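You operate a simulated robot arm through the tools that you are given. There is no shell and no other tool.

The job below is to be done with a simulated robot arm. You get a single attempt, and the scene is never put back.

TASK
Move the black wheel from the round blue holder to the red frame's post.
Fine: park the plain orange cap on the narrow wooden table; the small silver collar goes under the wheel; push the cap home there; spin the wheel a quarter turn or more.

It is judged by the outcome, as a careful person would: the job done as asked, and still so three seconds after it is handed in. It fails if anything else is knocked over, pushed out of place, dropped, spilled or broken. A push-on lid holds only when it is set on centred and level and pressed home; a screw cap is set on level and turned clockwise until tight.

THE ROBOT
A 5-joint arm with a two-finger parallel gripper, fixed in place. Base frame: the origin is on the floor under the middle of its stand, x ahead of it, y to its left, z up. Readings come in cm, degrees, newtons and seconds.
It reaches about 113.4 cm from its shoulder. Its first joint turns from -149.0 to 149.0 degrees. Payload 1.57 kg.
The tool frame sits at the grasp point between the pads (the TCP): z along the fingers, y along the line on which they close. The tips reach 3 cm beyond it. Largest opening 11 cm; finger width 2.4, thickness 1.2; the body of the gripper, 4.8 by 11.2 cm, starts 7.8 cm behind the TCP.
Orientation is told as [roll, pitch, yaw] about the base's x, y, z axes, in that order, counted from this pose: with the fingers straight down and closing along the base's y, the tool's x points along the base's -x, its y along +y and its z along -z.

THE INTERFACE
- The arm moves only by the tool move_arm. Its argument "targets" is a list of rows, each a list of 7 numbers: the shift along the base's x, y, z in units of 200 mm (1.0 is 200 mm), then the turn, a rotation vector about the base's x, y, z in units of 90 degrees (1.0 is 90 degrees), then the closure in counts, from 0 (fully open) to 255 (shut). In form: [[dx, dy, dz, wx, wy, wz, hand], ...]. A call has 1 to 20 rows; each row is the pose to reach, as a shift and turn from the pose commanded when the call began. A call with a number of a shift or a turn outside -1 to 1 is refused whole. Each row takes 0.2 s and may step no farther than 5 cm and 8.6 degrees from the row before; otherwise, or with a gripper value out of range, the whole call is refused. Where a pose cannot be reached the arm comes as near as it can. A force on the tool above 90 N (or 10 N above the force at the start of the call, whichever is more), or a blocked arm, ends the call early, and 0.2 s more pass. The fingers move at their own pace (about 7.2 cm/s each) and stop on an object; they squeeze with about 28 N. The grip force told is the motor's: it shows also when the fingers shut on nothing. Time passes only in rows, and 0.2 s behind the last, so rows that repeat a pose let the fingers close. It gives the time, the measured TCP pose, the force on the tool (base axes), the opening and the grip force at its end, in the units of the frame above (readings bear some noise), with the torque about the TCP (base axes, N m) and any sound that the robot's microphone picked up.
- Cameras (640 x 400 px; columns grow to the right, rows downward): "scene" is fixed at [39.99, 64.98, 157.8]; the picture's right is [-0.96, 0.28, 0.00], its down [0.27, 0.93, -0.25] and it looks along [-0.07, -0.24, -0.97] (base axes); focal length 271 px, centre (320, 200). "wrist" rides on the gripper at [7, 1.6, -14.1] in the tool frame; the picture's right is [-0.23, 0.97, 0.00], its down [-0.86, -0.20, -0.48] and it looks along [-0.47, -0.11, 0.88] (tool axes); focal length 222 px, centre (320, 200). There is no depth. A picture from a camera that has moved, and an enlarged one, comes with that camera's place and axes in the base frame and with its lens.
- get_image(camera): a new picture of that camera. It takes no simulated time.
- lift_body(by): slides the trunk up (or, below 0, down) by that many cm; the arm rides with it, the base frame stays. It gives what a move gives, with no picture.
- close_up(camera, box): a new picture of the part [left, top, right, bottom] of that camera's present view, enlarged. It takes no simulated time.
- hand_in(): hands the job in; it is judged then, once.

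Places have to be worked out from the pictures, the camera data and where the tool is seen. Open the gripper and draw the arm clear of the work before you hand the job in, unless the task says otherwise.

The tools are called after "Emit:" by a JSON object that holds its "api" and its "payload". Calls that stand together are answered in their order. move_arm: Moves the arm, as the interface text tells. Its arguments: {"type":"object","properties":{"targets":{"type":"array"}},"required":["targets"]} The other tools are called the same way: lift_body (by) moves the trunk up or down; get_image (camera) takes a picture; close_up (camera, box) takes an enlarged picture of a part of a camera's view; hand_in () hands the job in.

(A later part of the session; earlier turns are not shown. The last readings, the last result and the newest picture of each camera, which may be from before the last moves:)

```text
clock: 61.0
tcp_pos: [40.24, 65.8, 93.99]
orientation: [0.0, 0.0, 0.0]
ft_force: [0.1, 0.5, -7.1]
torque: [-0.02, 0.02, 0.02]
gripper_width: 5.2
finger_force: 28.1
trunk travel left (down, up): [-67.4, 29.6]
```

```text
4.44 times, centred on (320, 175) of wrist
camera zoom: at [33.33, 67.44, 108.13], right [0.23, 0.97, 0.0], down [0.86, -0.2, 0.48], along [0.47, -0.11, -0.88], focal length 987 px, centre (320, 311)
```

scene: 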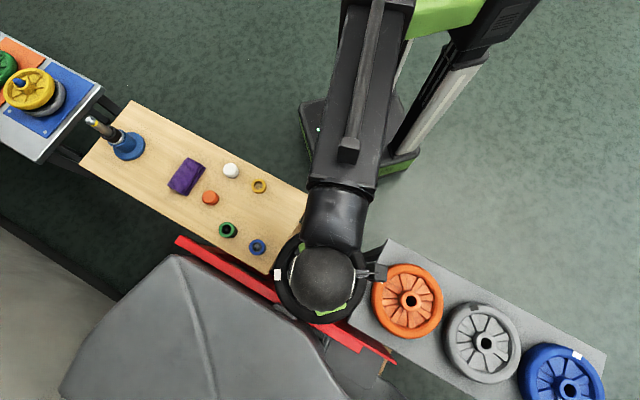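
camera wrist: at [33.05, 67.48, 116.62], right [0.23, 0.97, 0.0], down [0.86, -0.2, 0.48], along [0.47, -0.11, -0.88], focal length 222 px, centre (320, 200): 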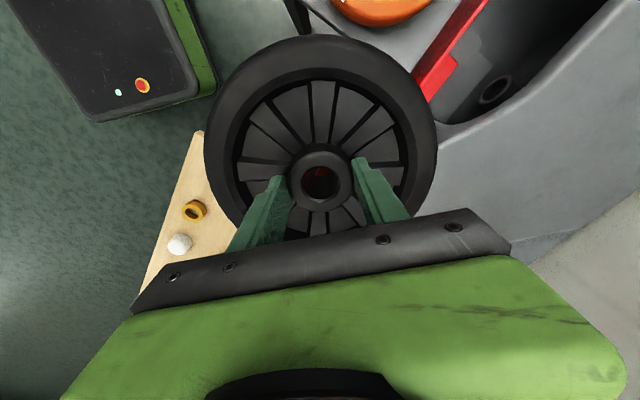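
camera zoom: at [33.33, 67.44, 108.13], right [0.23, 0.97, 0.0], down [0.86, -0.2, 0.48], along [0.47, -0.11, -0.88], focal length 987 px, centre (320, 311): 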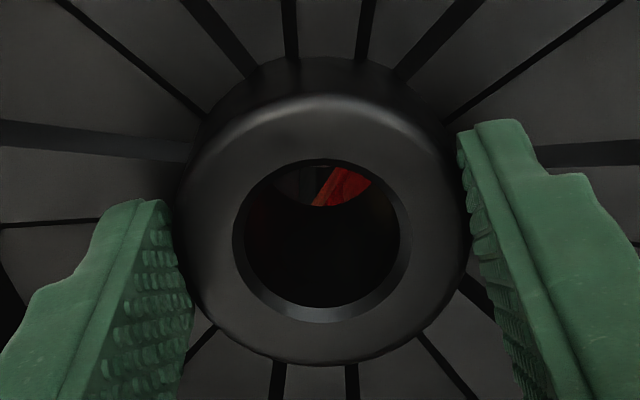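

Emit:
{"api": "close_up", "payload": {"camera": "wrist", "box": [300, 150, 340, 180]}}

Emit:
{"api": "close_up", "payload": {"camera": "scene", "box": [260, 220, 380, 340]}}

```text
13.33 times, centred on (320, 165) of wrist
camera zoom: at [33.33, 67.44, 108.13], right [0.23, 0.97, 0.0], down [0.86, -0.2, 0.48], along [0.47, -0.11, -0.88], focal length 2962 px, centre (320, 667)
```

zoom: 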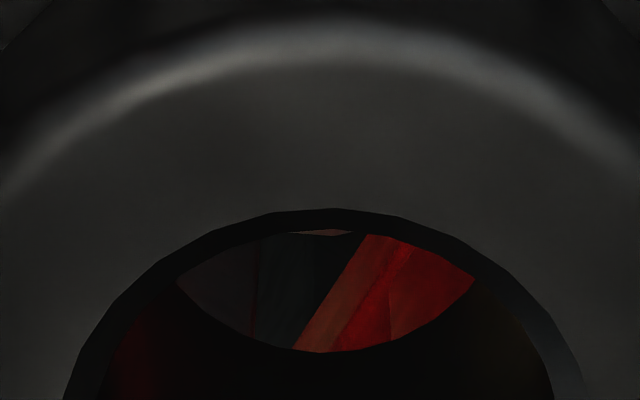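

```text
3.33 times, centred on (320, 280) of scene
camera zoom: at [39.99, 64.98, 157.8], right [-0.96, 0.28, 0.0], down [0.27, 0.93, -0.25], along [-0.07, -0.24, -0.97], focal length 905 px, centre (320, -67)
```

zoom: 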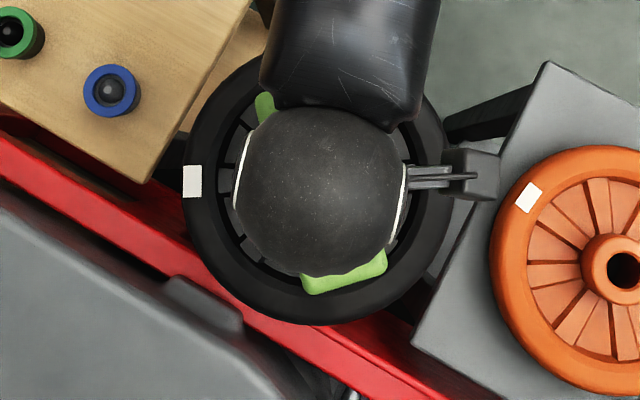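

The sliver at the top edge of the bore is the post's tip, centred sideways. The alignment looks good, so I'll lower in small steps and use the side forces as a guide.

Emit:
{"api": "lift_body", "payload": {"by": -1.0}}

Emit:
{"api": "lift_body", "payload": {"by": -0.6}}

Emit:
{"api": "close_up", "payload": {"camera": "wrist", "box": [290, 140, 350, 190]}}

```text
clock: 61.5
tcp_pos: [40.22, 65.73, 92.9]
orientation: [-0.1, 0.0, 0.0]
ft_force: [0.4, -0.3, -6.9]
torque: [0.03, 0.02, 0.01]
gripper_width: 5.17
finger_force: 27.7
trunk travel left (down, up): [-66.4, 30.6]
```

```text
clock: 62.1
tcp_pos: [40.25, 65.8, 92.3]
orientation: [0.1, 0.0, 0.1]
ft_force: [-0.4, 0.2, -7.0]
torque: [0.01, 0.01, 0.03]
gripper_width: 5.18
finger_force: 27.7
trunk travel left (down, up): [-65.8, 31.2]
```

```text
8.00 times, centred on (320, 165) of wrist
camera zoom: at [33.33, 67.44, 106.52], right [0.23, 0.97, 0.0], down [0.86, -0.2, 0.48], along [0.47, -0.11, -0.88], focal length 1777 px, centre (320, 480)
```

zoom: 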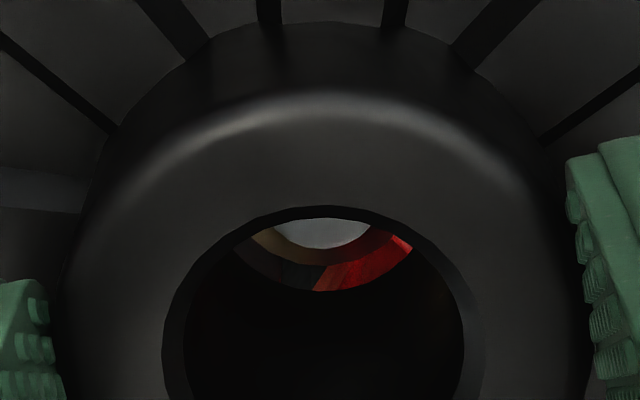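

The tip is entering the bore, centred within about 1 mm, with no contact force. I'll keep lowering.

Emit:
{"api": "lift_body", "payload": {"by": -1.2}}

Emit:
{"api": "close_up", "payload": {"camera": "wrist", "box": [290, 140, 350, 190]}}

```text
clock: 62.7
tcp_pos: [40.16, 65.78, 91.26]
orientation: [0.0, 0.0, 0.0]
ft_force: [-0.2, 0.7, -7.6]
torque: [-0.01, 0.01, 0.02]
gripper_width: 5.22
finger_force: 28.2
trunk travel left (down, up): [-64.6, 32.4]
```

```text
8.00 times, centred on (320, 165) of wrist
camera zoom: at [33.33, 67.44, 105.33], right [0.23, 0.97, 0.0], down [0.86, -0.2, 0.48], along [0.47, -0.11, -0.88], focal length 1777 px, centre (320, 480)
```

zoom: 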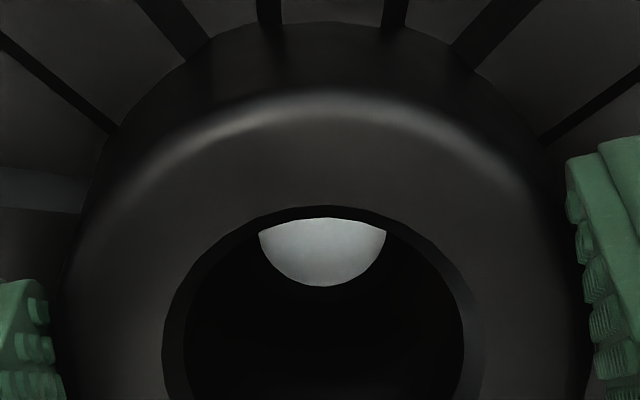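

Emit:
{"api": "lift_body", "payload": {"by": -3}}

Emit:
{"api": "close_up", "payload": {"camera": "wrist", "box": [280, 130, 360, 220]}}

```text
clock: 63.4
tcp_pos: [40.26, 65.68, 88.29]
orientation: [0.0, -0.1, 0.1]
ft_force: [-0.2, -0.9, -7.7]
torque: [-0.01, 0.0, -0.01]
gripper_width: 5.21
finger_force: 28.2
trunk travel left (down, up): [-61.6, 35.4]
```

```text
4.44 times, centred on (320, 175) of wrist
camera zoom: at [33.33, 67.44, 102.33], right [0.23, 0.97, 0.0], down [0.86, -0.2, 0.48], along [0.47, -0.11, -0.88], focal length 987 px, centre (320, 311)
```

zoom: 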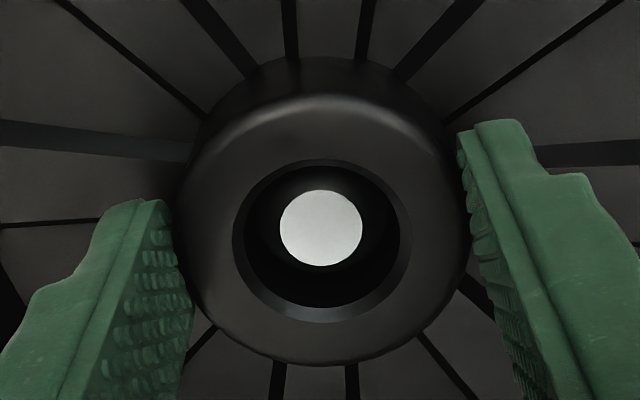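

The tip is concentric with the bore. I'll continue down toward the collar.

Emit:
{"api": "lift_body", "payload": {"by": -2.8}}

Emit:
{"api": "lift_body", "payload": {"by": -0.4}}

Emit:
{"api": "lift_body", "payload": {"by": -0.2}}

Emit:
{"api": "close_up", "payload": {"camera": "wrist", "box": [240, 100, 400, 220]}}

```text
clock: 64.2
tcp_pos: [40.07, 65.68, 85.67]
orientation: [0.2, -0.2, 0.1]
ft_force: [2.2, 5.4, 18.9]
torque: [0.15, -0.18, -0.01]
gripper_width: 5.21
finger_force: 27.7
trunk travel left (down, up): [-58.8, 38.2]
```

```text
clock: 64.7
tcp_pos: [40.13, 65.64, 85.07]
orientation: [-0.1, -0.1, 0.1]
ft_force: [-1.5, 2.5, 19.0]
torque: [0.08, -0.04, -0.02]
gripper_width: 5.16
finger_force: 28.2
trunk travel left (down, up): [-58.4, 38.6]
```

```text
clock: 65.2
tcp_pos: [40.21, 65.63, 84.93]
orientation: [0.0, 0.1, 0.0]
ft_force: [-1.0, 0.7, 20.3]
torque: [-0.06, -0.04, 0.0]
gripper_width: 5.21
finger_force: 28.2
trunk travel left (down, up): [-58.2, 38.8]
```

```text
3.33 times, centred on (320, 160) of wrist
camera zoom: at [33.22, 67.29, 99.07], right [0.23, 0.97, 0.0], down [0.85, -0.2, 0.48], along [0.47, -0.11, -0.88], focal length 740 px, centre (320, 333)
```

zoom: 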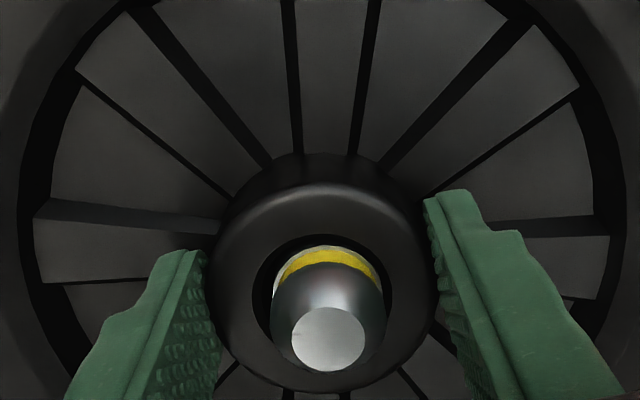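

Contact came about 1 cm earlier than I expected, with about 26 N and a small sideways push. Before going further I'll look at what is touching.

Emit:
{"api": "close_up", "payload": {"camera": "scene", "box": [260, 220, 380, 340]}}

Emit:
{"api": "get_image", "payload": {"camera": "wrist"}}

Emit:
{"api": "close_up", "payload": {"camera": "wrist", "box": [280, 140, 360, 220]}}

```text
3.33 times, centred on (320, 280) of scene
camera zoom: at [39.99, 64.98, 157.8], right [-0.96, 0.28, 0.0], down [0.27, 0.93, -0.25], along [-0.07, -0.24, -0.97], focal length 905 px, centre (320, -67)
```

zoom: 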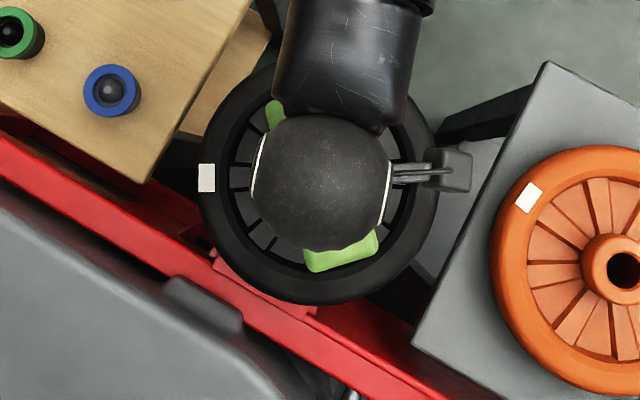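

```text
taken
camera wrist: at [33.22, 67.29, 99.07], right [0.23, 0.97, 0.0], down [0.85, -0.2, 0.48], along [0.47, -0.11, -0.88], focal length 222 px, centre (320, 200)
```

wrist: 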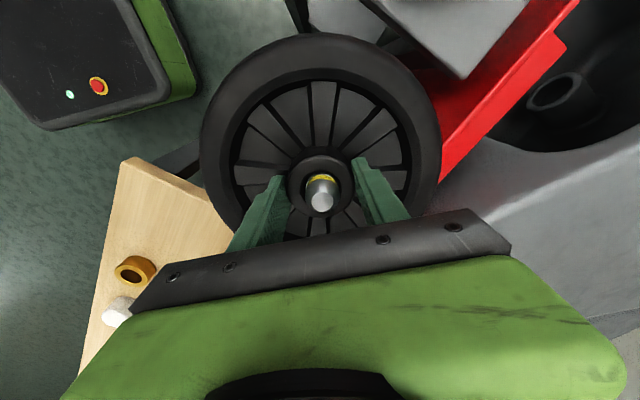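

```text
5.00 times, centred on (320, 180) of wrist
camera zoom: at [33.22, 67.29, 99.07], right [0.23, 0.97, 0.0], down [0.85, -0.2, 0.48], along [0.47, -0.11, -0.88], focal length 1111 px, centre (320, 300)
```

zoom: 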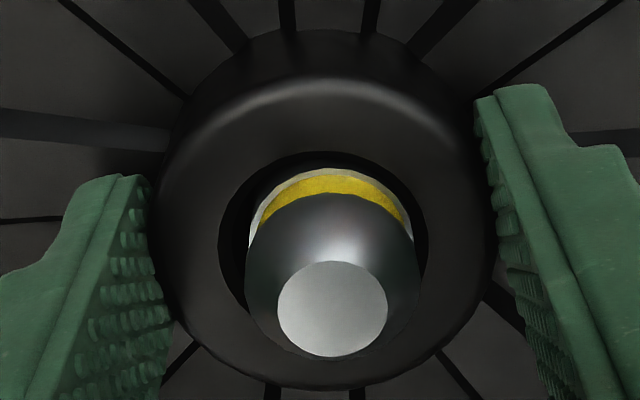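

The torque stays small (0.1–0.2 N m) and the side shift matches the arm flexing inward, so the hub is landing centrally on the collar. About 2.2 cm of post stands above the hub, the same as on the blue holder. I'll unload the press slightly and open the fingers.

Emit:
{"api": "lift_body", "payload": {"by": 0.15}}

Emit:
{"api": "move_arm", "payload": {"targets": [[0, 0, 0, 0, 0, 0, 180], [0, 0, 0, 0, 0, 0, 120], [0, 0, 0, 0, 0, 0, 80], [0, 0, 0, 0, 0, 0, 80]]}}

Emit:
{"api": "close_up", "payload": {"camera": "wrist", "box": [240, 100, 400, 220]}}

Emit:
{"api": "close_up", "payload": {"camera": "scene", "box": [260, 220, 380, 340]}}

```text
clock: 65.7
tcp_pos: [40.1, 65.72, 84.91]
orientation: [0.1, 0.1, 0.0]
ft_force: [-0.7, -2.1, -2.1]
torque: [-0.04, -0.01, -0.02]
gripper_width: 5.2
finger_force: 27.9
trunk travel left (down, up): [-58.3, 38.7]
```

```text
clock: 66.7
tcp_pos: [40.31, 65.67, 84.95]
orientation: [0.0, 0.1, 0.0]
ft_force: [-0.7, -0.4, 0.1]
torque: [-0.02, -0.01, 0.02]
gripper_width: 7.54
finger_force: 0.2
trunk travel left (down, up): [-58.3, 38.7]
```

```text
3.33 times, centred on (320, 160) of wrist
camera zoom: at [33.31, 67.4, 99.11], right [0.23, 0.97, 0.0], down [0.86, -0.2, 0.48], along [0.47, -0.11, -0.88], focal length 740 px, centre (320, 333)
```

zoom: 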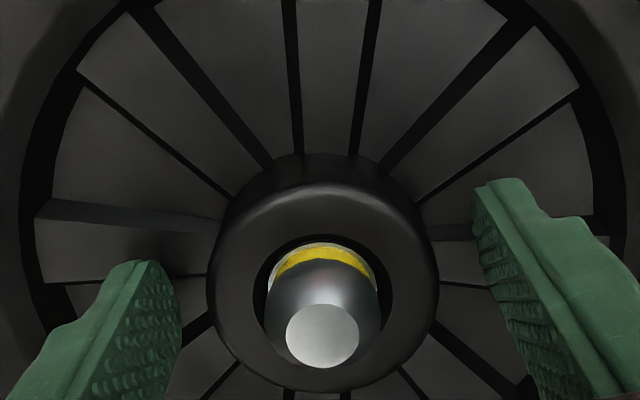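

```text
3.33 times, centred on (320, 280) of scene
camera zoom: at [39.99, 64.98, 157.8], right [-0.96, 0.28, 0.0], down [0.27, 0.93, -0.25], along [-0.07, -0.24, -0.97], focal length 905 px, centre (320, -67)
```

zoom: 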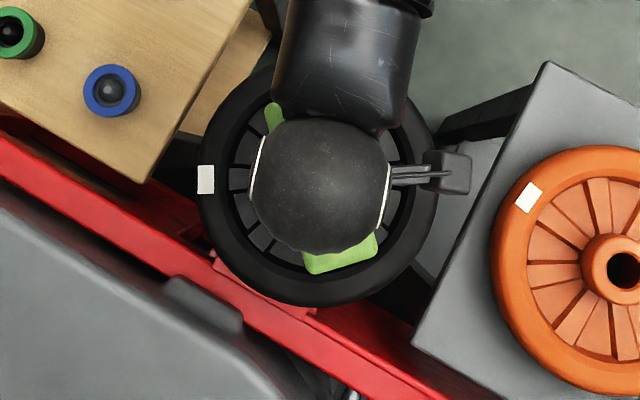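

The wheel is released and sits on the collar with the post through its hub. I'll rise and check that it lies level.

Emit:
{"api": "lift_body", "payload": {"by": 9}}

Emit:
{"api": "get_image", "payload": {"camera": "wrist"}}

Emit:
{"api": "close_up", "payload": {"camera": "wrist", "box": [240, 60, 400, 200]}}

```text
clock: 68.0
tcp_pos: [40.18, 65.65, 94.07]
orientation: [-0.1, 0.0, 0.1]
ft_force: [0.1, 0.3, 0.4]
torque: [0.0, 0.0, 0.02]
gripper_width: 7.53
finger_force: 0.0
trunk travel left (down, up): [-67.3, 29.7]
```

```text
taken
camera wrist: at [33.31, 67.41, 108.1], right [0.23, 0.97, 0.0], down [0.86, -0.2, 0.48], along [0.47, -0.11, -0.88], focal length 222 px, centre (320, 200)
```

wrist: 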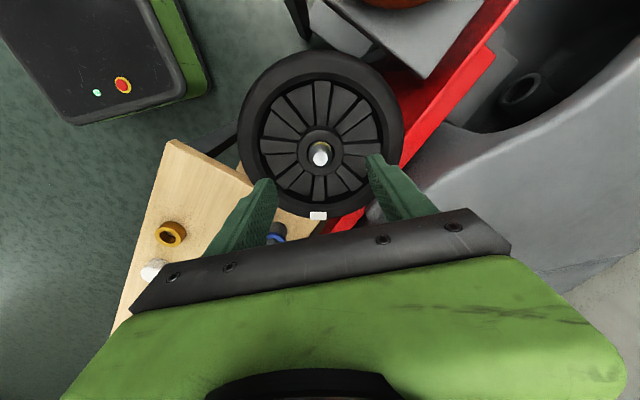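

```text
2.86 times, centred on (320, 130) of wrist
camera zoom: at [33.31, 67.41, 108.1], right [0.23, 0.97, 0.0], down [0.86, -0.2, 0.48], along [0.47, -0.11, -0.88], focal length 635 px, centre (320, 400)
```

zoom: 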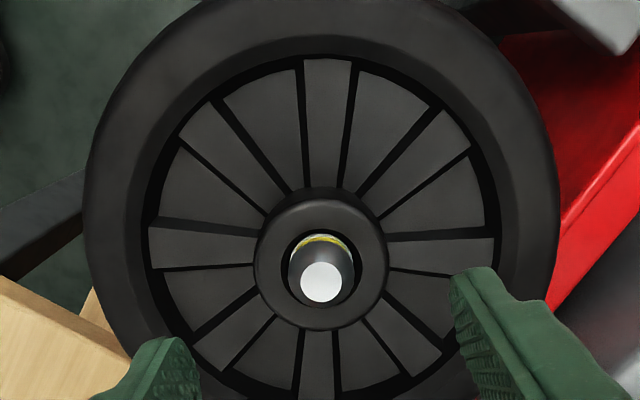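

The wheel lies level on the post, with the white tag on the far side. Now I'll go back for the orange cap at (66.95, 34.45).

Emit:
{"api": "move_arm", "payload": {"targets": [[0.13, -0.155, 0, 0, 0, 0, 80], [0.265, -0.31, 0, 0, 0, 0, 80], [0.4, -0.47, 0, 0, 0, 0, 80], [0.535, -0.63, 0, 0, 0, 0, 80], [0.67, -0.785, 0, 0, 0, 0, 80]]}}

Emit:
{"api": "move_arm", "payload": {"targets": [[0.13, -0.155, 0, 0, 0, 0, 80], [0.265, -0.31, 0, 0, 0, 0, 80], [0.4, -0.47, 0, 0, 0, 0, 80], [0.535, -0.63, 0, 0, 0, 0, 80], [0.665, -0.783, 0, 0, 0, 0, 80], [0.665, -0.783, 0, 0, 0, 0, 80]]}}

Emit:
{"api": "get_image", "payload": {"camera": "wrist"}}

Emit:
{"api": "get_image", "payload": {"camera": "scene"}}

```text
clock: 69.2
tcp_pos: [53.78, 50.03, 94.09]
orientation: [0.1, 0.0, 0.0]
ft_force: [1.0, -0.4, 0.0]
torque: [0.02, 0.0, -0.02]
gripper_width: 7.54
finger_force: 0.0
trunk travel left (down, up): [-67.3, 29.7]
```

```text
clock: 70.6
tcp_pos: [67.14, 34.49, 93.97]
orientation: [0.1, 0.1, 0.0]
ft_force: [-0.8, -0.4, 0.1]
torque: [0.01, 0.01, -0.03]
gripper_width: 7.55
finger_force: 0.0
trunk travel left (down, up): [-67.3, 29.7]
```

```text
taken
camera wrist: at [60.28, 36.13, 108.12], right [0.23, 0.97, 0.0], down [0.86, -0.2, 0.48], along [0.47, -0.11, -0.88], focal length 222 px, centre (320, 200)
```

wrist: 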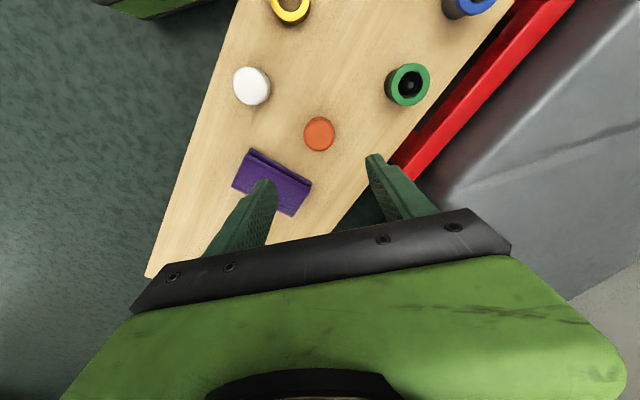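

```text
taken
```

scene: 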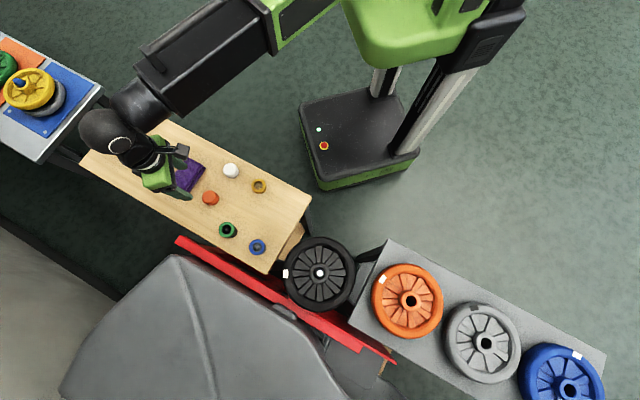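

The scene view shows the wheel neatly on the post. I'll correct 3 mm in x to match the pose where I set the cap down, then lower over it.

Emit:
{"api": "move_arm", "payload": {"targets": [[-0.0145, -0.004, 0, 0, 0, 0, 80], [-0.0145, -0.004, 0, 0, 0, 0, 80]]}}

Emit:
{"api": "lift_body", "payload": {"by": -13}}

Emit:
{"api": "close_up", "payload": {"camera": "wrist", "box": [200, 80, 440, 240]}}

Emit:
{"api": "close_up", "payload": {"camera": "scene", "box": [260, 220, 380, 330]}}

```text
clock: 71.2
tcp_pos: [66.77, 34.36, 93.95]
orientation: [0.1, -0.1, -0.1]
ft_force: [-0.5, 0.5, 0.1]
torque: [0.0, -0.01, 0.01]
gripper_width: 7.57
finger_force: 0.1
trunk travel left (down, up): [-67.3, 29.7]
```

```text
clock: 72.8
tcp_pos: [66.86, 34.4, 80.96]
orientation: [0.0, 0.0, -0.1]
ft_force: [0.5, 0.0, 0.0]
torque: [0.02, -0.03, 0.0]
gripper_width: 7.54
finger_force: 0.1
trunk travel left (down, up): [-54.3, 42.7]
```

```text
2.50 times, centred on (320, 160) of wrist
camera zoom: at [59.89, 36.05, 95.12], right [0.23, 0.97, 0.0], down [0.86, -0.2, 0.48], along [0.47, -0.11, -0.88], focal length 555 px, centre (320, 300)
```

zoom: 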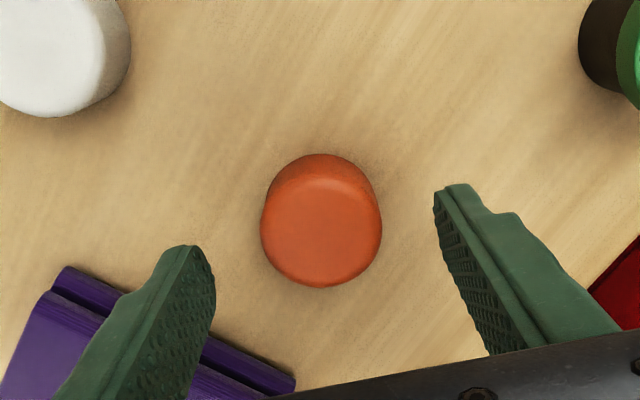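

```text
3.64 times, centred on (320, 275) of scene
camera zoom: at [39.99, 64.98, 157.8], right [-0.96, 0.28, 0.0], down [0.27, 0.93, -0.25], along [-0.07, -0.24, -0.97], focal length 987 px, centre (320, -73)
```

zoom: 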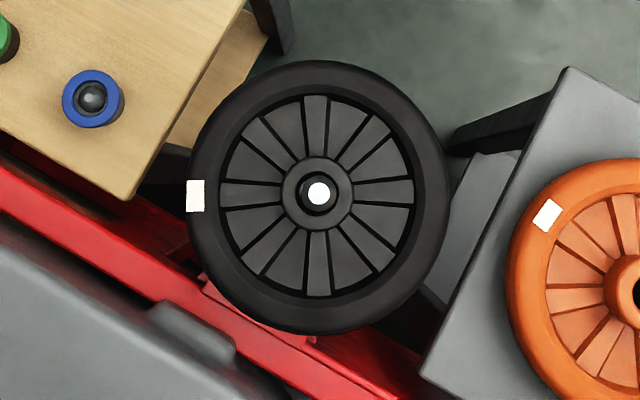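

The cap is within half a millimetre of where I left it. I'll lower so the tips stop about 5 mm above the table, leaving the cap's rim free, and grip.

Emit:
{"api": "move_arm", "payload": {"targets": [[0.003, 0, 0, 0, 0, 0, 80], [0.003, 0, 0, 0, 0, 0, 80]]}}

Emit:
{"api": "lift_body", "payload": {"by": -3.4}}

Emit:
{"api": "move_arm", "payload": {"targets": [[0, 0, 0, 0, 0, 0, 255], [0, 0, 0, 0, 0, 0, 255], [0, 0, 0, 0, 0, 0, 255], [0, 0, 0, 0, 0, 0, 255], [0, 0, 0, 0, 0, 0, 255]]}}

Emit:
{"api": "close_up", "payload": {"camera": "wrist", "box": [200, 80, 440, 240]}}

```text
clock: 73.4
tcp_pos: [66.87, 34.49, 80.89]
orientation: [0.0, 0.0, 0.0]
ft_force: [0.5, -0.1, 0.5]
torque: [0.02, -0.04, -0.02]
gripper_width: 7.55
finger_force: 0.0
trunk travel left (down, up): [-54.3, 42.7]
```

```text
clock: 74.1
tcp_pos: [66.85, 34.49, 77.58]
orientation: [0.0, -0.1, 0.0]
ft_force: [0.7, -0.2, -0.1]
torque: [0.03, -0.01, -0.01]
gripper_width: 7.58
finger_force: 0.1
trunk travel left (down, up): [-50.9, 46.1]
```

```text
clock: 75.3
tcp_pos: [66.88, 34.53, 77.69]
orientation: [0.0, 0.1, 0.0]
ft_force: [0.8, 0.0, 2.3]
torque: [0.0, 0.03, -0.02]
gripper_width: 4.15
finger_force: 28.1
trunk travel left (down, up): [-50.9, 46.1]
```

```text
2.50 times, centred on (320, 160) of wrist
camera zoom: at [59.93, 36.11, 91.73], right [0.23, 0.97, 0.0], down [0.86, -0.2, 0.48], along [0.47, -0.11, -0.88], focal length 555 px, centre (320, 300)
```

zoom: 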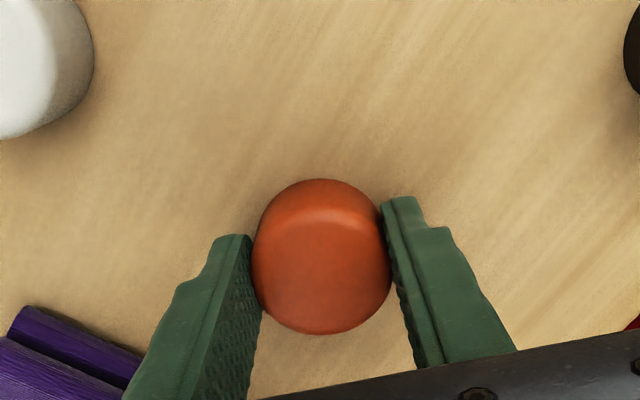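

The cap is gripped at its own diameter and centred in the fingers. I'll lift it and carry it toward the post, stopping a few centimetres short in x so the camera can still see the tip beside the cap.

Emit:
{"api": "lift_body", "payload": {"by": 17}}

Emit:
{"api": "move_arm", "payload": {"targets": [[-0.12, 0.155, 0, 0, 0, 0, 255], [-0.24, 0.31, 0, 0, 0, 0, 255], [-0.36, 0.47, 0, 0, 0, 0, 255], [-0.48, 0.63, 0, 0, 0, 0, 255], [-0.6, 0.785, 0, 0, 0, 0, 255]]}}

Emit:
{"api": "move_arm", "payload": {"targets": [[-0.115, 0.155, 0, 0, 0, 0, 255], [-0.23, 0.31, 0, 0, 0, 0, 255], [-0.345, 0.47, 0, 0, 0, 0, 255], [-0.46, 0.63, 0, 0, 0, 0, 255], [-0.56, 0.785, 0, 0, 0, 0, 255], [-0.56, 0.785, 0, 0, 0, 0, 255], [-0.56, 0.785, 0, 0, 0, 0, 255]]}}

Emit:
{"api": "get_image", "payload": {"camera": "wrist"}}

Emit:
{"api": "close_up", "payload": {"camera": "wrist", "box": [240, 60, 400, 220]}}

```text
clock: 77.3
tcp_pos: [66.85, 34.42, 94.63]
orientation: [0.0, 0.0, 0.0]
ft_force: [-0.1, 0.1, -0.8]
torque: [0.02, 0.03, 0.02]
gripper_width: 4.14
finger_force: 28.1
trunk travel left (down, up): [-67.9, 29.1]
```

```text
clock: 78.5
tcp_pos: [54.79, 50.28, 94.56]
orientation: [0.0, 0.0, 0.0]
ft_force: [0.2, -0.5, 0.0]
torque: [-0.01, -0.02, 0.0]
gripper_width: 4.16
finger_force: 28.1
trunk travel left (down, up): [-67.9, 29.1]
```

```text
clock: 80.1
tcp_pos: [43.54, 65.67, 94.62]
orientation: [0.0, -0.1, 0.0]
ft_force: [0.1, -0.6, 0.6]
torque: [0.0, -0.01, 0.0]
gripper_width: 4.16
finger_force: 27.9
trunk travel left (down, up): [-67.9, 29.1]
```

```text
taken
camera wrist: at [36.72, 67.38, 108.71], right [0.23, 0.97, 0.0], down [0.86, -0.2, 0.48], along [0.47, -0.11, -0.88], focal length 222 px, centre (320, 200)
```

wrist: 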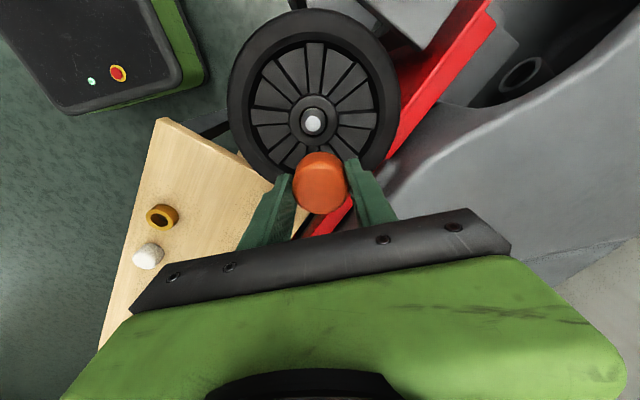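

```text
2.50 times, centred on (320, 140) of wrist
camera zoom: at [36.72, 67.38, 108.71], right [0.23, 0.97, 0.0], down [0.86, -0.2, 0.48], along [0.47, -0.11, -0.88], focal length 555 px, centre (320, 350)
```

zoom: 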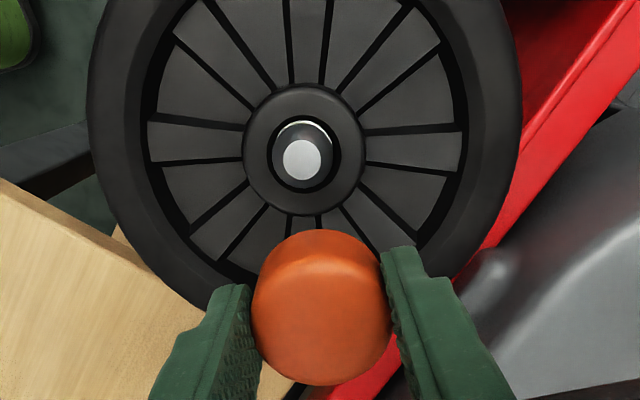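

The tip measures at (40.30, 65.77) from here and the cap's centre at (43.72, 65.77). I'll shift −3.4 cm in x to bring the cap over the post and verify from the camera pose.

Emit:
{"api": "move_arm", "payload": {"targets": [[-0.09, 0.001, 0, 0, 0, 0, 255], [-0.17, 0.001, 0, 0, 0, 0, 255], [-0.17, 0.001, 0, 0, 0, 0, 255], [-0.17, 0.001, 0, 0, 0, 0, 255]]}}

Emit:
{"api": "close_up", "payload": {"camera": "wrist", "box": [240, 80, 400, 220]}}

```text
clock: 81.1
tcp_pos: [40.13, 65.9, 94.76]
orientation: [-0.1, 0.0, 0.0]
ft_force: [0.3, -0.9, -0.1]
torque: [0.01, -0.01, 0.03]
gripper_width: 4.15
finger_force: 28.3
trunk travel left (down, up): [-67.9, 29.1]
```

```text
2.86 times, centred on (320, 150) of wrist
camera zoom: at [33.26, 67.54, 108.71], right [0.23, 0.97, 0.0], down [0.86, -0.2, 0.48], along [0.47, -0.11, -0.88], focal length 635 px, centre (320, 343)
```

zoom: 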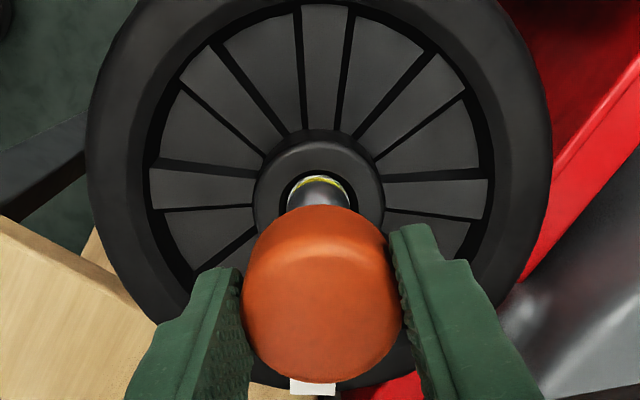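

The cap is about 1.3 mm too far in +y by the camera pose. I'll correct it, then lower until the cap is just above the tip.

Emit:
{"api": "move_arm", "payload": {"targets": [[0.0025, -0.0065, 0, 0, 0, 0, 255], [0.0025, -0.0065, 0, 0, 0, 0, 255], [0.0025, -0.0065, 0, 0, 0, 0, 255]]}}

Emit:
{"api": "lift_body", "payload": {"by": -4.2}}

Emit:
{"api": "close_up", "payload": {"camera": "wrist", "box": [240, 80, 400, 220]}}

Emit:
{"api": "close_up", "payload": {"camera": "scene", "box": [260, 220, 380, 340]}}

```text
clock: 81.9
tcp_pos: [40.33, 65.74, 94.61]
orientation: [0.1, 0.0, 0.0]
ft_force: [0.3, -0.5, -0.4]
torque: [0.0, -0.04, -0.02]
gripper_width: 4.16
finger_force: 27.4
trunk travel left (down, up): [-67.9, 29.1]
```

```text
clock: 82.7
tcp_pos: [40.17, 65.83, 90.38]
orientation: [-0.1, -0.1, 0.1]
ft_force: [0.2, -0.1, 0.3]
torque: [-0.02, 0.04, 0.02]
gripper_width: 4.17
finger_force: 27.9
trunk travel left (down, up): [-63.7, 33.3]
```

```text
2.86 times, centred on (320, 150) of wrist
camera zoom: at [33.35, 67.41, 104.52], right [0.23, 0.97, 0.0], down [0.86, -0.2, 0.48], along [0.47, -0.11, -0.88], focal length 635 px, centre (320, 343)
```

zoom: 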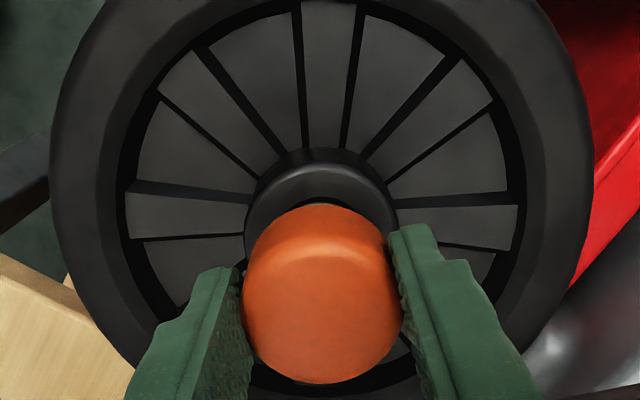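

```text
3.33 times, centred on (320, 280) of scene
camera zoom: at [39.99, 64.98, 157.8], right [-0.96, 0.28, 0.0], down [0.27, 0.93, -0.25], along [-0.07, -0.24, -0.97], focal length 905 px, centre (320, -67)
```

zoom: 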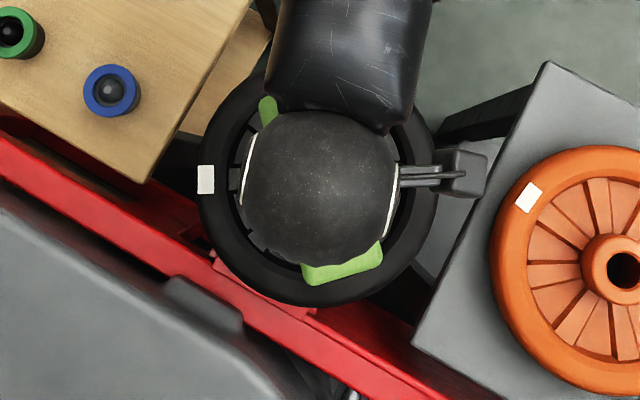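

Hub and cap line up. I'll lower in small steps, watching the force as the cap goes over the tip.

Emit:
{"api": "lift_body", "payload": {"by": -0.8}}

Emit:
{"api": "lift_body", "payload": {"by": -0.6}}

Emit:
{"api": "close_up", "payload": {"camera": "wrist", "box": [240, 80, 400, 220]}}

```text
clock: 83.3
tcp_pos: [40.3, 65.75, 89.52]
orientation: [0.1, 0.0, 0.1]
ft_force: [-0.1, 0.1, -0.9]
torque: [-0.02, 0.01, 0.02]
gripper_width: 4.16
finger_force: 27.8
trunk travel left (down, up): [-62.9, 34.1]
```

```text
clock: 83.8
tcp_pos: [40.22, 65.75, 89.07]
orientation: [0.0, 0.1, 0.0]
ft_force: [-0.2, -1.4, -0.3]
torque: [0.01, 0.01, 0.0]
gripper_width: 4.16
finger_force: 28.1
trunk travel left (down, up): [-62.3, 34.7]
```

```text
2.86 times, centred on (320, 150) of wrist
camera zoom: at [33.35, 67.41, 103.11], right [0.23, 0.97, 0.0], down [0.86, -0.2, 0.48], along [0.47, -0.11, -0.88], focal length 635 px, centre (320, 343)
```

zoom: 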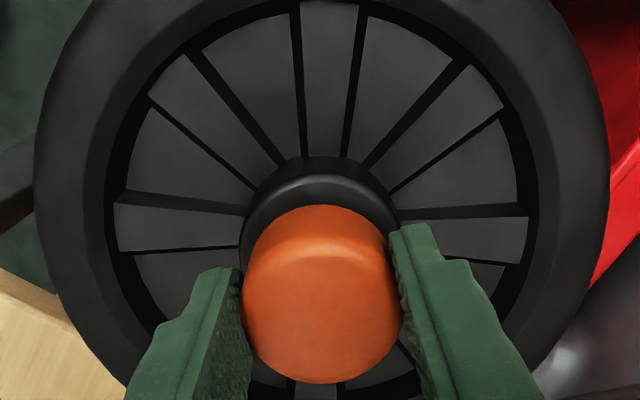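

The cap's rim is now below the tip with no contact force, so the tip is inside the cap. I'll keep lowering until it meets resistance.

Emit:
{"api": "lift_body", "payload": {"by": -0.5}}

Emit:
{"api": "lift_body", "payload": {"by": -0.4}}

Emit:
{"api": "lift_body", "payload": {"by": -0.3}}

Emit:
{"api": "close_up", "payload": {"camera": "wrist", "box": [240, 80, 400, 220]}}

```text
clock: 84.4
tcp_pos: [40.24, 65.79, 88.61]
orientation: [-0.1, 0.1, 0.0]
ft_force: [0.1, 0.4, -0.9]
torque: [-0.01, -0.01, -0.01]
gripper_width: 4.18
finger_force: 27.7
trunk travel left (down, up): [-61.8, 35.2]
```

```text
clock: 84.9
tcp_pos: [40.25, 65.74, 88.17]
orientation: [0.0, 0.1, -0.1]
ft_force: [0.2, 1.0, 0.2]
torque: [-0.01, -0.02, 0.0]
gripper_width: 4.16
finger_force: 28.1
trunk travel left (down, up): [-61.4, 35.6]
```

```text
clock: 85.4
tcp_pos: [40.43, 65.68, 87.86]
orientation: [0.0, 0.1, 0.0]
ft_force: [-0.4, -0.3, -1.8]
torque: [-0.05, 0.0, -0.01]
gripper_width: 4.16
finger_force: 27.9
trunk travel left (down, up): [-61.1, 35.9]
```

```text
2.86 times, centred on (320, 150) of wrist
camera zoom: at [33.35, 67.42, 101.9], right [0.23, 0.97, 0.0], down [0.86, -0.2, 0.48], along [0.47, -0.11, -0.88], focal length 635 px, centre (320, 343)
```

zoom: 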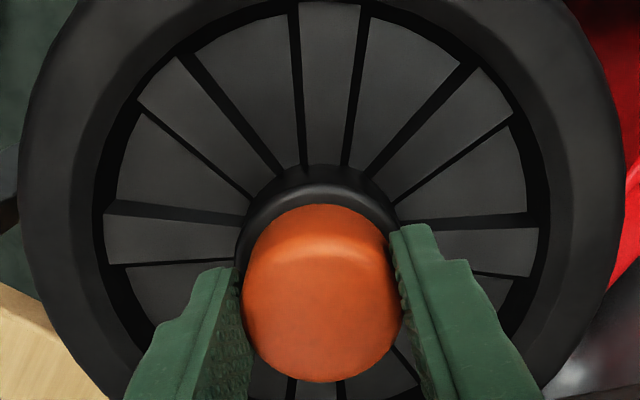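

Emit:
{"api": "lift_body", "payload": {"by": -0.2}}

Emit:
{"api": "lift_body", "payload": {"by": -0.2}}

Emit:
{"api": "lift_body", "payload": {"by": -0.2}}

Emit:
{"api": "close_up", "payload": {"camera": "wrist", "box": [240, 80, 400, 220]}}

```text
clock: 85.9
tcp_pos: [40.45, 65.69, 87.71]
orientation: [0.2, -0.1, 0.0]
ft_force: [3.5, 8.0, 23.9]
torque: [0.19, -0.13, -0.04]
gripper_width: 4.16
finger_force: 27.7
trunk travel left (down, up): [-60.9, 36.1]
```

```text
clock: 86.5
tcp_pos: [40.21, 65.76, 87.53]
orientation: [0.1, 0.0, 0.1]
ft_force: [3.1, 10.8, 22.4]
torque: [0.27, -0.12, -0.02]
gripper_width: 4.17
finger_force: 27.9
trunk travel left (down, up): [-60.7, 36.3]
```

```text
clock: 87.0
tcp_pos: [40.18, 65.72, 87.35]
orientation: [-0.1, 0.1, -0.1]
ft_force: [2.5, 11.8, 21.0]
torque: [0.34, -0.08, -0.01]
gripper_width: 4.18
finger_force: 27.8
trunk travel left (down, up): [-60.5, 36.5]
```

```text
2.86 times, centred on (320, 150) of wrist
camera zoom: at [33.26, 67.39, 101.37], right [0.23, 0.97, 0.0], down [0.85, -0.2, 0.48], along [0.47, -0.11, -0.88], focal length 635 px, centre (320, 343)
```

zoom: 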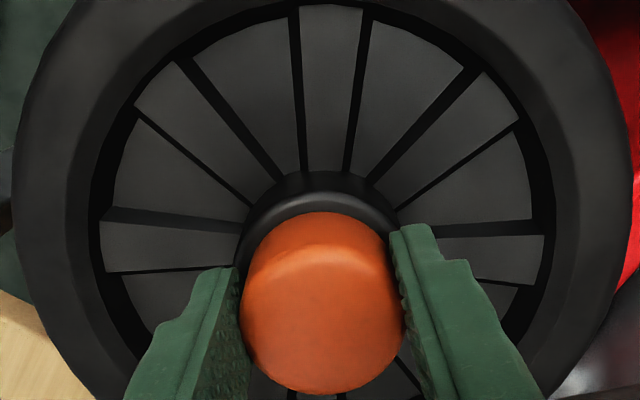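

Resistance came at TCP 87.7 and the fingers then slid a little down the cap, so gripping alone can't press it further. I'll let go, rise, close the fingers, and press straight down on the cap's top.

Emit:
{"api": "lift_body", "payload": {"by": 0.15}}

Emit:
{"api": "move_arm", "payload": {"targets": [[0, 0, 0, 0, 0, 0, 200], [0, 0, 0, 0, 0, 0, 130], [0, 0, 0, 0, 0, 0, 90], [0, 0, 0, 0, 0, 0, 90]]}}

Emit:
{"api": "lift_body", "payload": {"by": 6}}

Emit:
{"api": "get_image", "payload": {"camera": "wrist"}}

Emit:
{"api": "close_up", "payload": {"camera": "wrist", "box": [260, 90, 380, 190]}}

```text
clock: 87.5
tcp_pos: [40.14, 65.65, 87.26]
orientation: [-0.2, 0.1, 0.0]
ft_force: [-4.5, 2.3, -9.0]
torque: [0.15, 0.13, -0.08]
gripper_width: 4.18
finger_force: 27.5
trunk travel left (down, up): [-60.7, 36.3]
```

```text
clock: 88.5
tcp_pos: [40.31, 65.84, 87.33]
orientation: [0.0, 0.0, 0.0]
ft_force: [-0.5, 0.5, 0.0]
torque: [0.01, -0.02, -0.03]
gripper_width: 7.11
finger_force: 0.0
trunk travel left (down, up): [-60.7, 36.3]
```

```text
clock: 89.5
tcp_pos: [40.25, 65.8, 93.33]
orientation: [0.0, 0.0, 0.0]
ft_force: [0.1, -0.9, 0.4]
torque: [-0.02, 0.01, 0.01]
gripper_width: 7.11
finger_force: 0.0
trunk travel left (down, up): [-66.7, 30.3]
```

```text
taken
camera wrist: at [33.35, 67.42, 107.46], right [0.23, 0.97, 0.0], down [0.86, -0.2, 0.48], along [0.47, -0.11, -0.88], focal length 222 px, centre (320, 200)
```

wrist: 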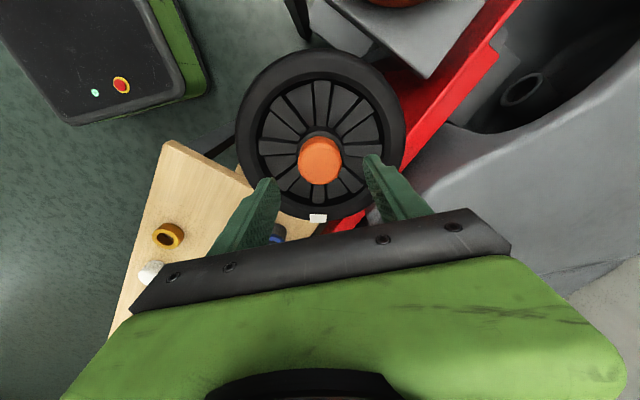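

```text
4.00 times, centred on (320, 140) of wrist
camera zoom: at [33.35, 67.42, 107.46], right [0.23, 0.97, 0.0], down [0.86, -0.2, 0.48], along [0.47, -0.11, -0.88], focal length 888 px, centre (320, 440)
```

zoom: 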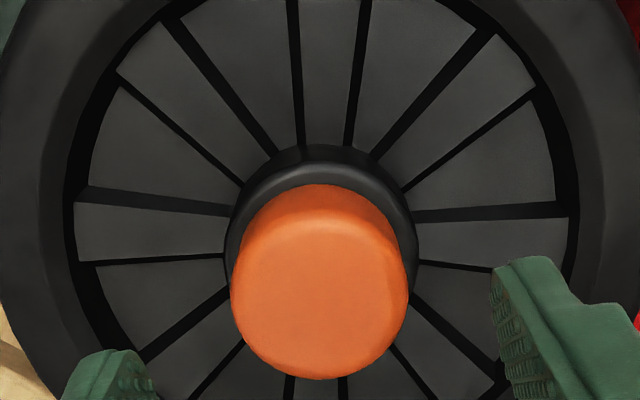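

The cap sits straight on the post, but I can't yet tell whether it is fully home. I'll close the fingers and press down on the centre of its top, watching where contact starts and whether it gives.

Emit:
{"api": "move_arm", "payload": {"targets": [[0, 0, 0, 0, 0, 0, 255], [0, 0, 0, 0, 0, 0, 255], [0, 0, 0, 0, 0, 0, 255], [0, 0, 0, 0, 0, 0, 255], [0, 0, 0, 0, 0, 0, 255], [0, 0, 0, 0, 0, 0, 255]]}}

Emit:
{"api": "lift_body", "payload": {"by": -2.2}}

Emit:
{"api": "lift_body", "payload": {"by": -0.3}}

Emit:
{"api": "lift_body", "payload": {"by": -0.3}}

Emit:
{"api": "close_up", "payload": {"camera": "wrist", "box": [240, 80, 400, 220]}}

```text
clock: 90.9
tcp_pos: [40.23, 65.7, 93.24]
orientation: [0.0, 0.1, 0.0]
ft_force: [-0.4, -0.3, 0.0]
torque: [-0.01, 0.01, -0.01]
gripper_width: 0.02
finger_force: 21.3
trunk travel left (down, up): [-66.7, 30.3]
```

```text
clock: 91.6
tcp_pos: [40.28, 65.62, 91.2]
orientation: [0.0, 0.1, 0.1]
ft_force: [0.4, -0.2, 0.7]
torque: [-0.02, 0.0, 0.02]
gripper_width: 0.0
finger_force: 21.1
trunk travel left (down, up): [-64.5, 32.5]
```

```text
clock: 92.1
tcp_pos: [40.26, 65.6, 90.92]
orientation: [0.0, 0.0, 0.1]
ft_force: [0.1, 0.1, 0.5]
torque: [-0.03, 0.01, 0.04]
gripper_width: 0.02
finger_force: 21.4
trunk travel left (down, up): [-64.2, 32.8]
```

```text
clock: 92.6
tcp_pos: [40.32, 65.8, 90.6]
orientation: [0.0, 0.0, 0.0]
ft_force: [-0.2, 0.0, 0.4]
torque: [-0.02, 0.03, 0.01]
gripper_width: 0.0
finger_force: 22.1
trunk travel left (down, up): [-63.9, 33.1]
```

```text
2.86 times, centred on (320, 150) of wrist
camera zoom: at [33.35, 67.41, 104.66], right [0.23, 0.97, 0.0], down [0.86, -0.2, 0.48], along [0.47, -0.11, -0.88], focal length 635 px, centre (320, 343)
```

zoom: 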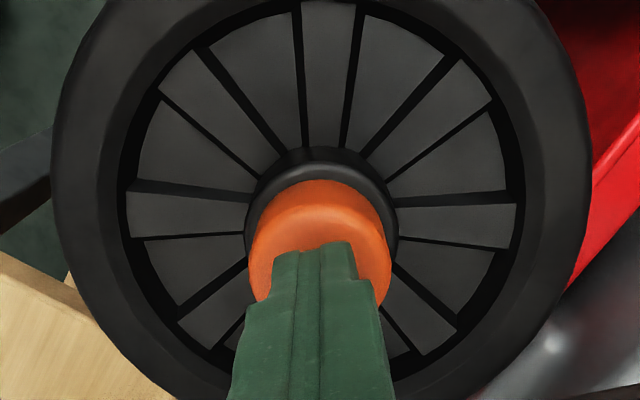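

There's no contact with the tips at z 87.6, so I'll keep lowering in 2 mm steps.

Emit:
{"api": "lift_body", "payload": {"by": -0.3}}

Emit:
{"api": "lift_body", "payload": {"by": -0.2}}

Emit:
{"api": "lift_body", "payload": {"by": -0.2}}

```text
clock: 93.1
tcp_pos: [40.23, 65.83, 90.33]
orientation: [0.0, -0.1, 0.0]
ft_force: [0.3, 0.1, 0.5]
torque: [-0.02, -0.01, 0.01]
gripper_width: 0.0
finger_force: 21.0
trunk travel left (down, up): [-63.6, 33.4]
```

```text
clock: 93.7
tcp_pos: [40.27, 65.77, 90.05]
orientation: [0.0, 0.0, -0.1]
ft_force: [0.8, 1.7, 6.8]
torque: [0.07, -0.03, -0.02]
gripper_width: 0.0
finger_force: 21.1
trunk travel left (down, up): [-63.4, 33.6]
```

```text
clock: 94.2
tcp_pos: [40.09, 65.62, 90.09]
orientation: [0.2, -0.1, -0.1]
ft_force: [6.6, 12.2, 40.3]
torque: [0.37, -0.3, 0.04]
gripper_width: 0.0
finger_force: 21.5
trunk travel left (down, up): [-63.2, 33.8]
```

Contact is at TCP 90.1 (cap top about z 87.1), now with 40 N. I'll press a little harder and watch for it to give.

Emit:
{"api": "lift_body", "payload": {"by": -0.15}}

Emit:
{"api": "lift_body", "payload": {"by": -0.1}}

Emit:
{"api": "close_up", "payload": {"camera": "wrist", "box": [240, 80, 400, 220]}}

```text
clock: 94.7
tcp_pos: [40.17, 65.72, 90.15]
orientation: [0.4, -0.2, 0.1]
ft_force: [13.0, 21.6, 72.8]
torque: [0.71, -0.57, 0.07]
gripper_width: 0.04
finger_force: 21.1
trunk travel left (down, up): [-63.0, 34.0]
```

```text
clock: 95.1
tcp_pos: [40.25, 65.59, 89.94]
orientation: [0.5, -0.4, 0.0]
ft_force: [-0.5, 0.3, 49.1]
torque: [-0.05, 0.15, -0.03]
gripper_width: 0.0
finger_force: 21.8
trunk travel left (down, up): [-63.0, 34.0]
stopped: the force on the tool passed its limit at 92 N (the readings are from after the stop); the commanded pose is now the measured one
```

```text
2.86 times, centred on (320, 150) of wrist
camera zoom: at [33.22, 67.22, 104.03], right [0.23, 0.97, 0.01], down [0.85, -0.2, 0.48], along [0.47, -0.1, -0.88], focal length 635 px, centre (320, 343)
```

zoom: 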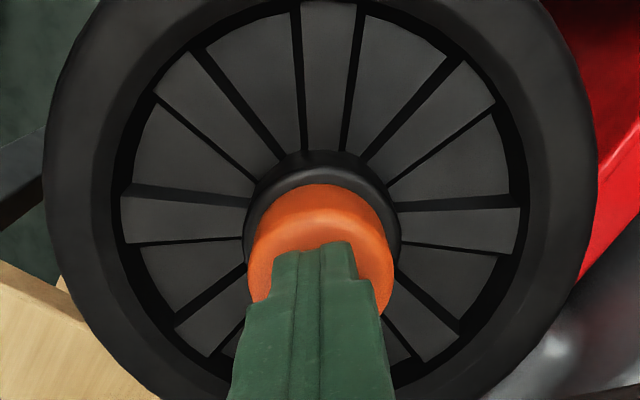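

The force peaked at 92 N and then dropped to 49 N, and the TCP sank 2 mm, so the cap seems to have gone down. I'll ease off, straighten the tool's small tilt, and gauge the cap's height again with a light touch.

Emit:
{"api": "lift_body", "payload": {"by": 1.0}}

Emit:
{"api": "move_arm", "payload": {"targets": [[0, 0, 0, 0, 0, 0, 255], [0, 0, 0, 0, 0, 0, 255]]}}

Emit:
{"api": "close_up", "payload": {"camera": "wrist", "box": [240, 80, 400, 220]}}

```text
clock: 95.7
tcp_pos: [40.46, 65.89, 90.58]
orientation: [0.3, -0.2, 0.0]
ft_force: [0.2, 0.0, 0.5]
torque: [-0.01, 0.0, -0.01]
gripper_width: 0.01
finger_force: 21.4
trunk travel left (down, up): [-64.0, 33.0]
```

```text
clock: 96.3
tcp_pos: [40.37, 65.95, 90.74]
orientation: [0.3, -0.2, 0.0]
ft_force: [-0.3, 0.4, 0.1]
torque: [0.0, 0.03, 0.01]
gripper_width: 0.01
finger_force: 21.3
trunk travel left (down, up): [-64.0, 33.0]
```

```text
2.86 times, centred on (320, 150) of wrist
camera zoom: at [33.4, 67.49, 104.8], right [0.23, 0.97, 0.01], down [0.85, -0.2, 0.48], along [0.47, -0.1, -0.88], focal length 635 px, centre (320, 343)
```

zoom: 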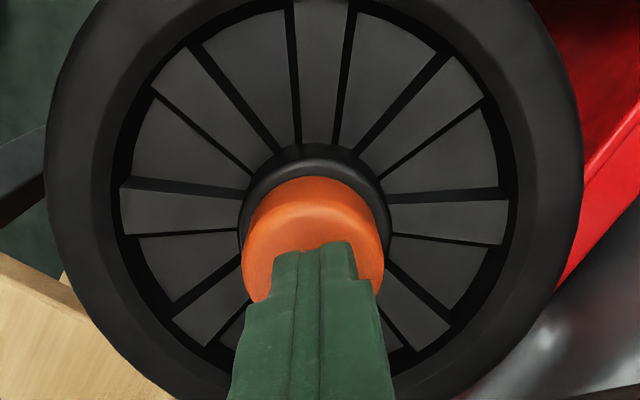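

Emit:
{"api": "move_arm", "payload": {"targets": [[0, 0, 0, -0.0035, 0.0024, 0, 255], [0, 0, 0, -0.0035, 0.0024, 0, 255], [0, 0, 0, -0.0035, 0.0024, 0, 255]]}}

Emit:
{"api": "close_up", "payload": {"camera": "wrist", "box": [240, 80, 400, 220]}}

```text
clock: 97.1
tcp_pos: [40.26, 65.86, 90.68]
orientation: [0.0, 0.0, 0.0]
ft_force: [0.0, -0.4, -0.6]
torque: [0.01, -0.02, -0.02]
gripper_width: 0.0
finger_force: 21.5
trunk travel left (down, up): [-64.0, 33.0]
```

```text
2.86 times, centred on (320, 150) of wrist
camera zoom: at [33.47, 67.54, 104.81], right [0.23, 0.97, 0.0], down [0.86, -0.2, 0.48], along [0.47, -0.11, -0.88], focal length 635 px, centre (320, 343)
```

zoom: 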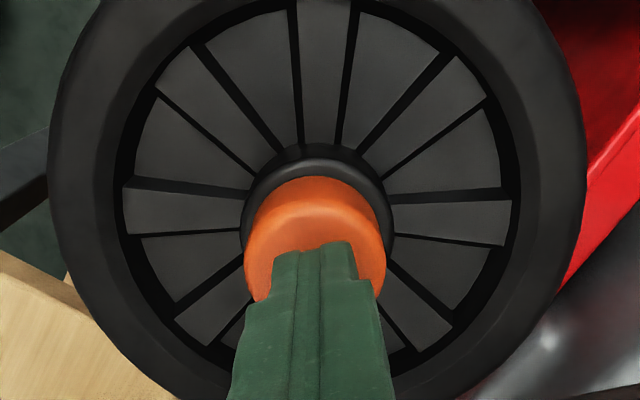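

Emit:
{"api": "move_arm", "payload": {"targets": [[-0.008, -0.0065, 0, 0, 0, 0, 255], [-0.008, -0.0065, 0, 0, 0, 0, 255], [-0.008, -0.0065, 0, 0, 0, 0, 255]]}}

Emit:
{"api": "lift_body", "payload": {"by": -0.6}}

Emit:
{"api": "lift_body", "payload": {"by": -0.2}}

Emit:
{"api": "lift_body", "payload": {"by": -0.2}}

```text
clock: 97.9
tcp_pos: [40.17, 65.71, 90.63]
orientation: [0.0, 0.0, 0.0]
ft_force: [-0.2, -0.2, 0.5]
torque: [0.01, 0.0, 0.05]
gripper_width: 0.0
finger_force: 21.1
trunk travel left (down, up): [-64.0, 33.0]
```

```text
clock: 98.4
tcp_pos: [40.19, 65.86, 90.07]
orientation: [0.0, 0.0, 0.0]
ft_force: [0.0, -0.8, 0.4]
torque: [-0.05, -0.03, -0.02]
gripper_width: 0.0
finger_force: 20.8
trunk travel left (down, up): [-63.4, 33.6]
```

```text
clock: 98.9
tcp_pos: [40.15, 65.73, 90.12]
orientation: [0.2, -0.1, 0.0]
ft_force: [4.6, 7.3, 28.6]
torque: [0.22, -0.18, 0.07]
gripper_width: 0.0
finger_force: 20.5
trunk travel left (down, up): [-63.2, 33.8]
```

```text
clock: 99.5
tcp_pos: [40.13, 65.59, 90.11]
orientation: [0.4, -0.2, 0.0]
ft_force: [13.5, 20.5, 69.5]
torque: [0.69, -0.56, 0.05]
gripper_width: 0.02
finger_force: 21.5
trunk travel left (down, up): [-63.0, 34.0]
```

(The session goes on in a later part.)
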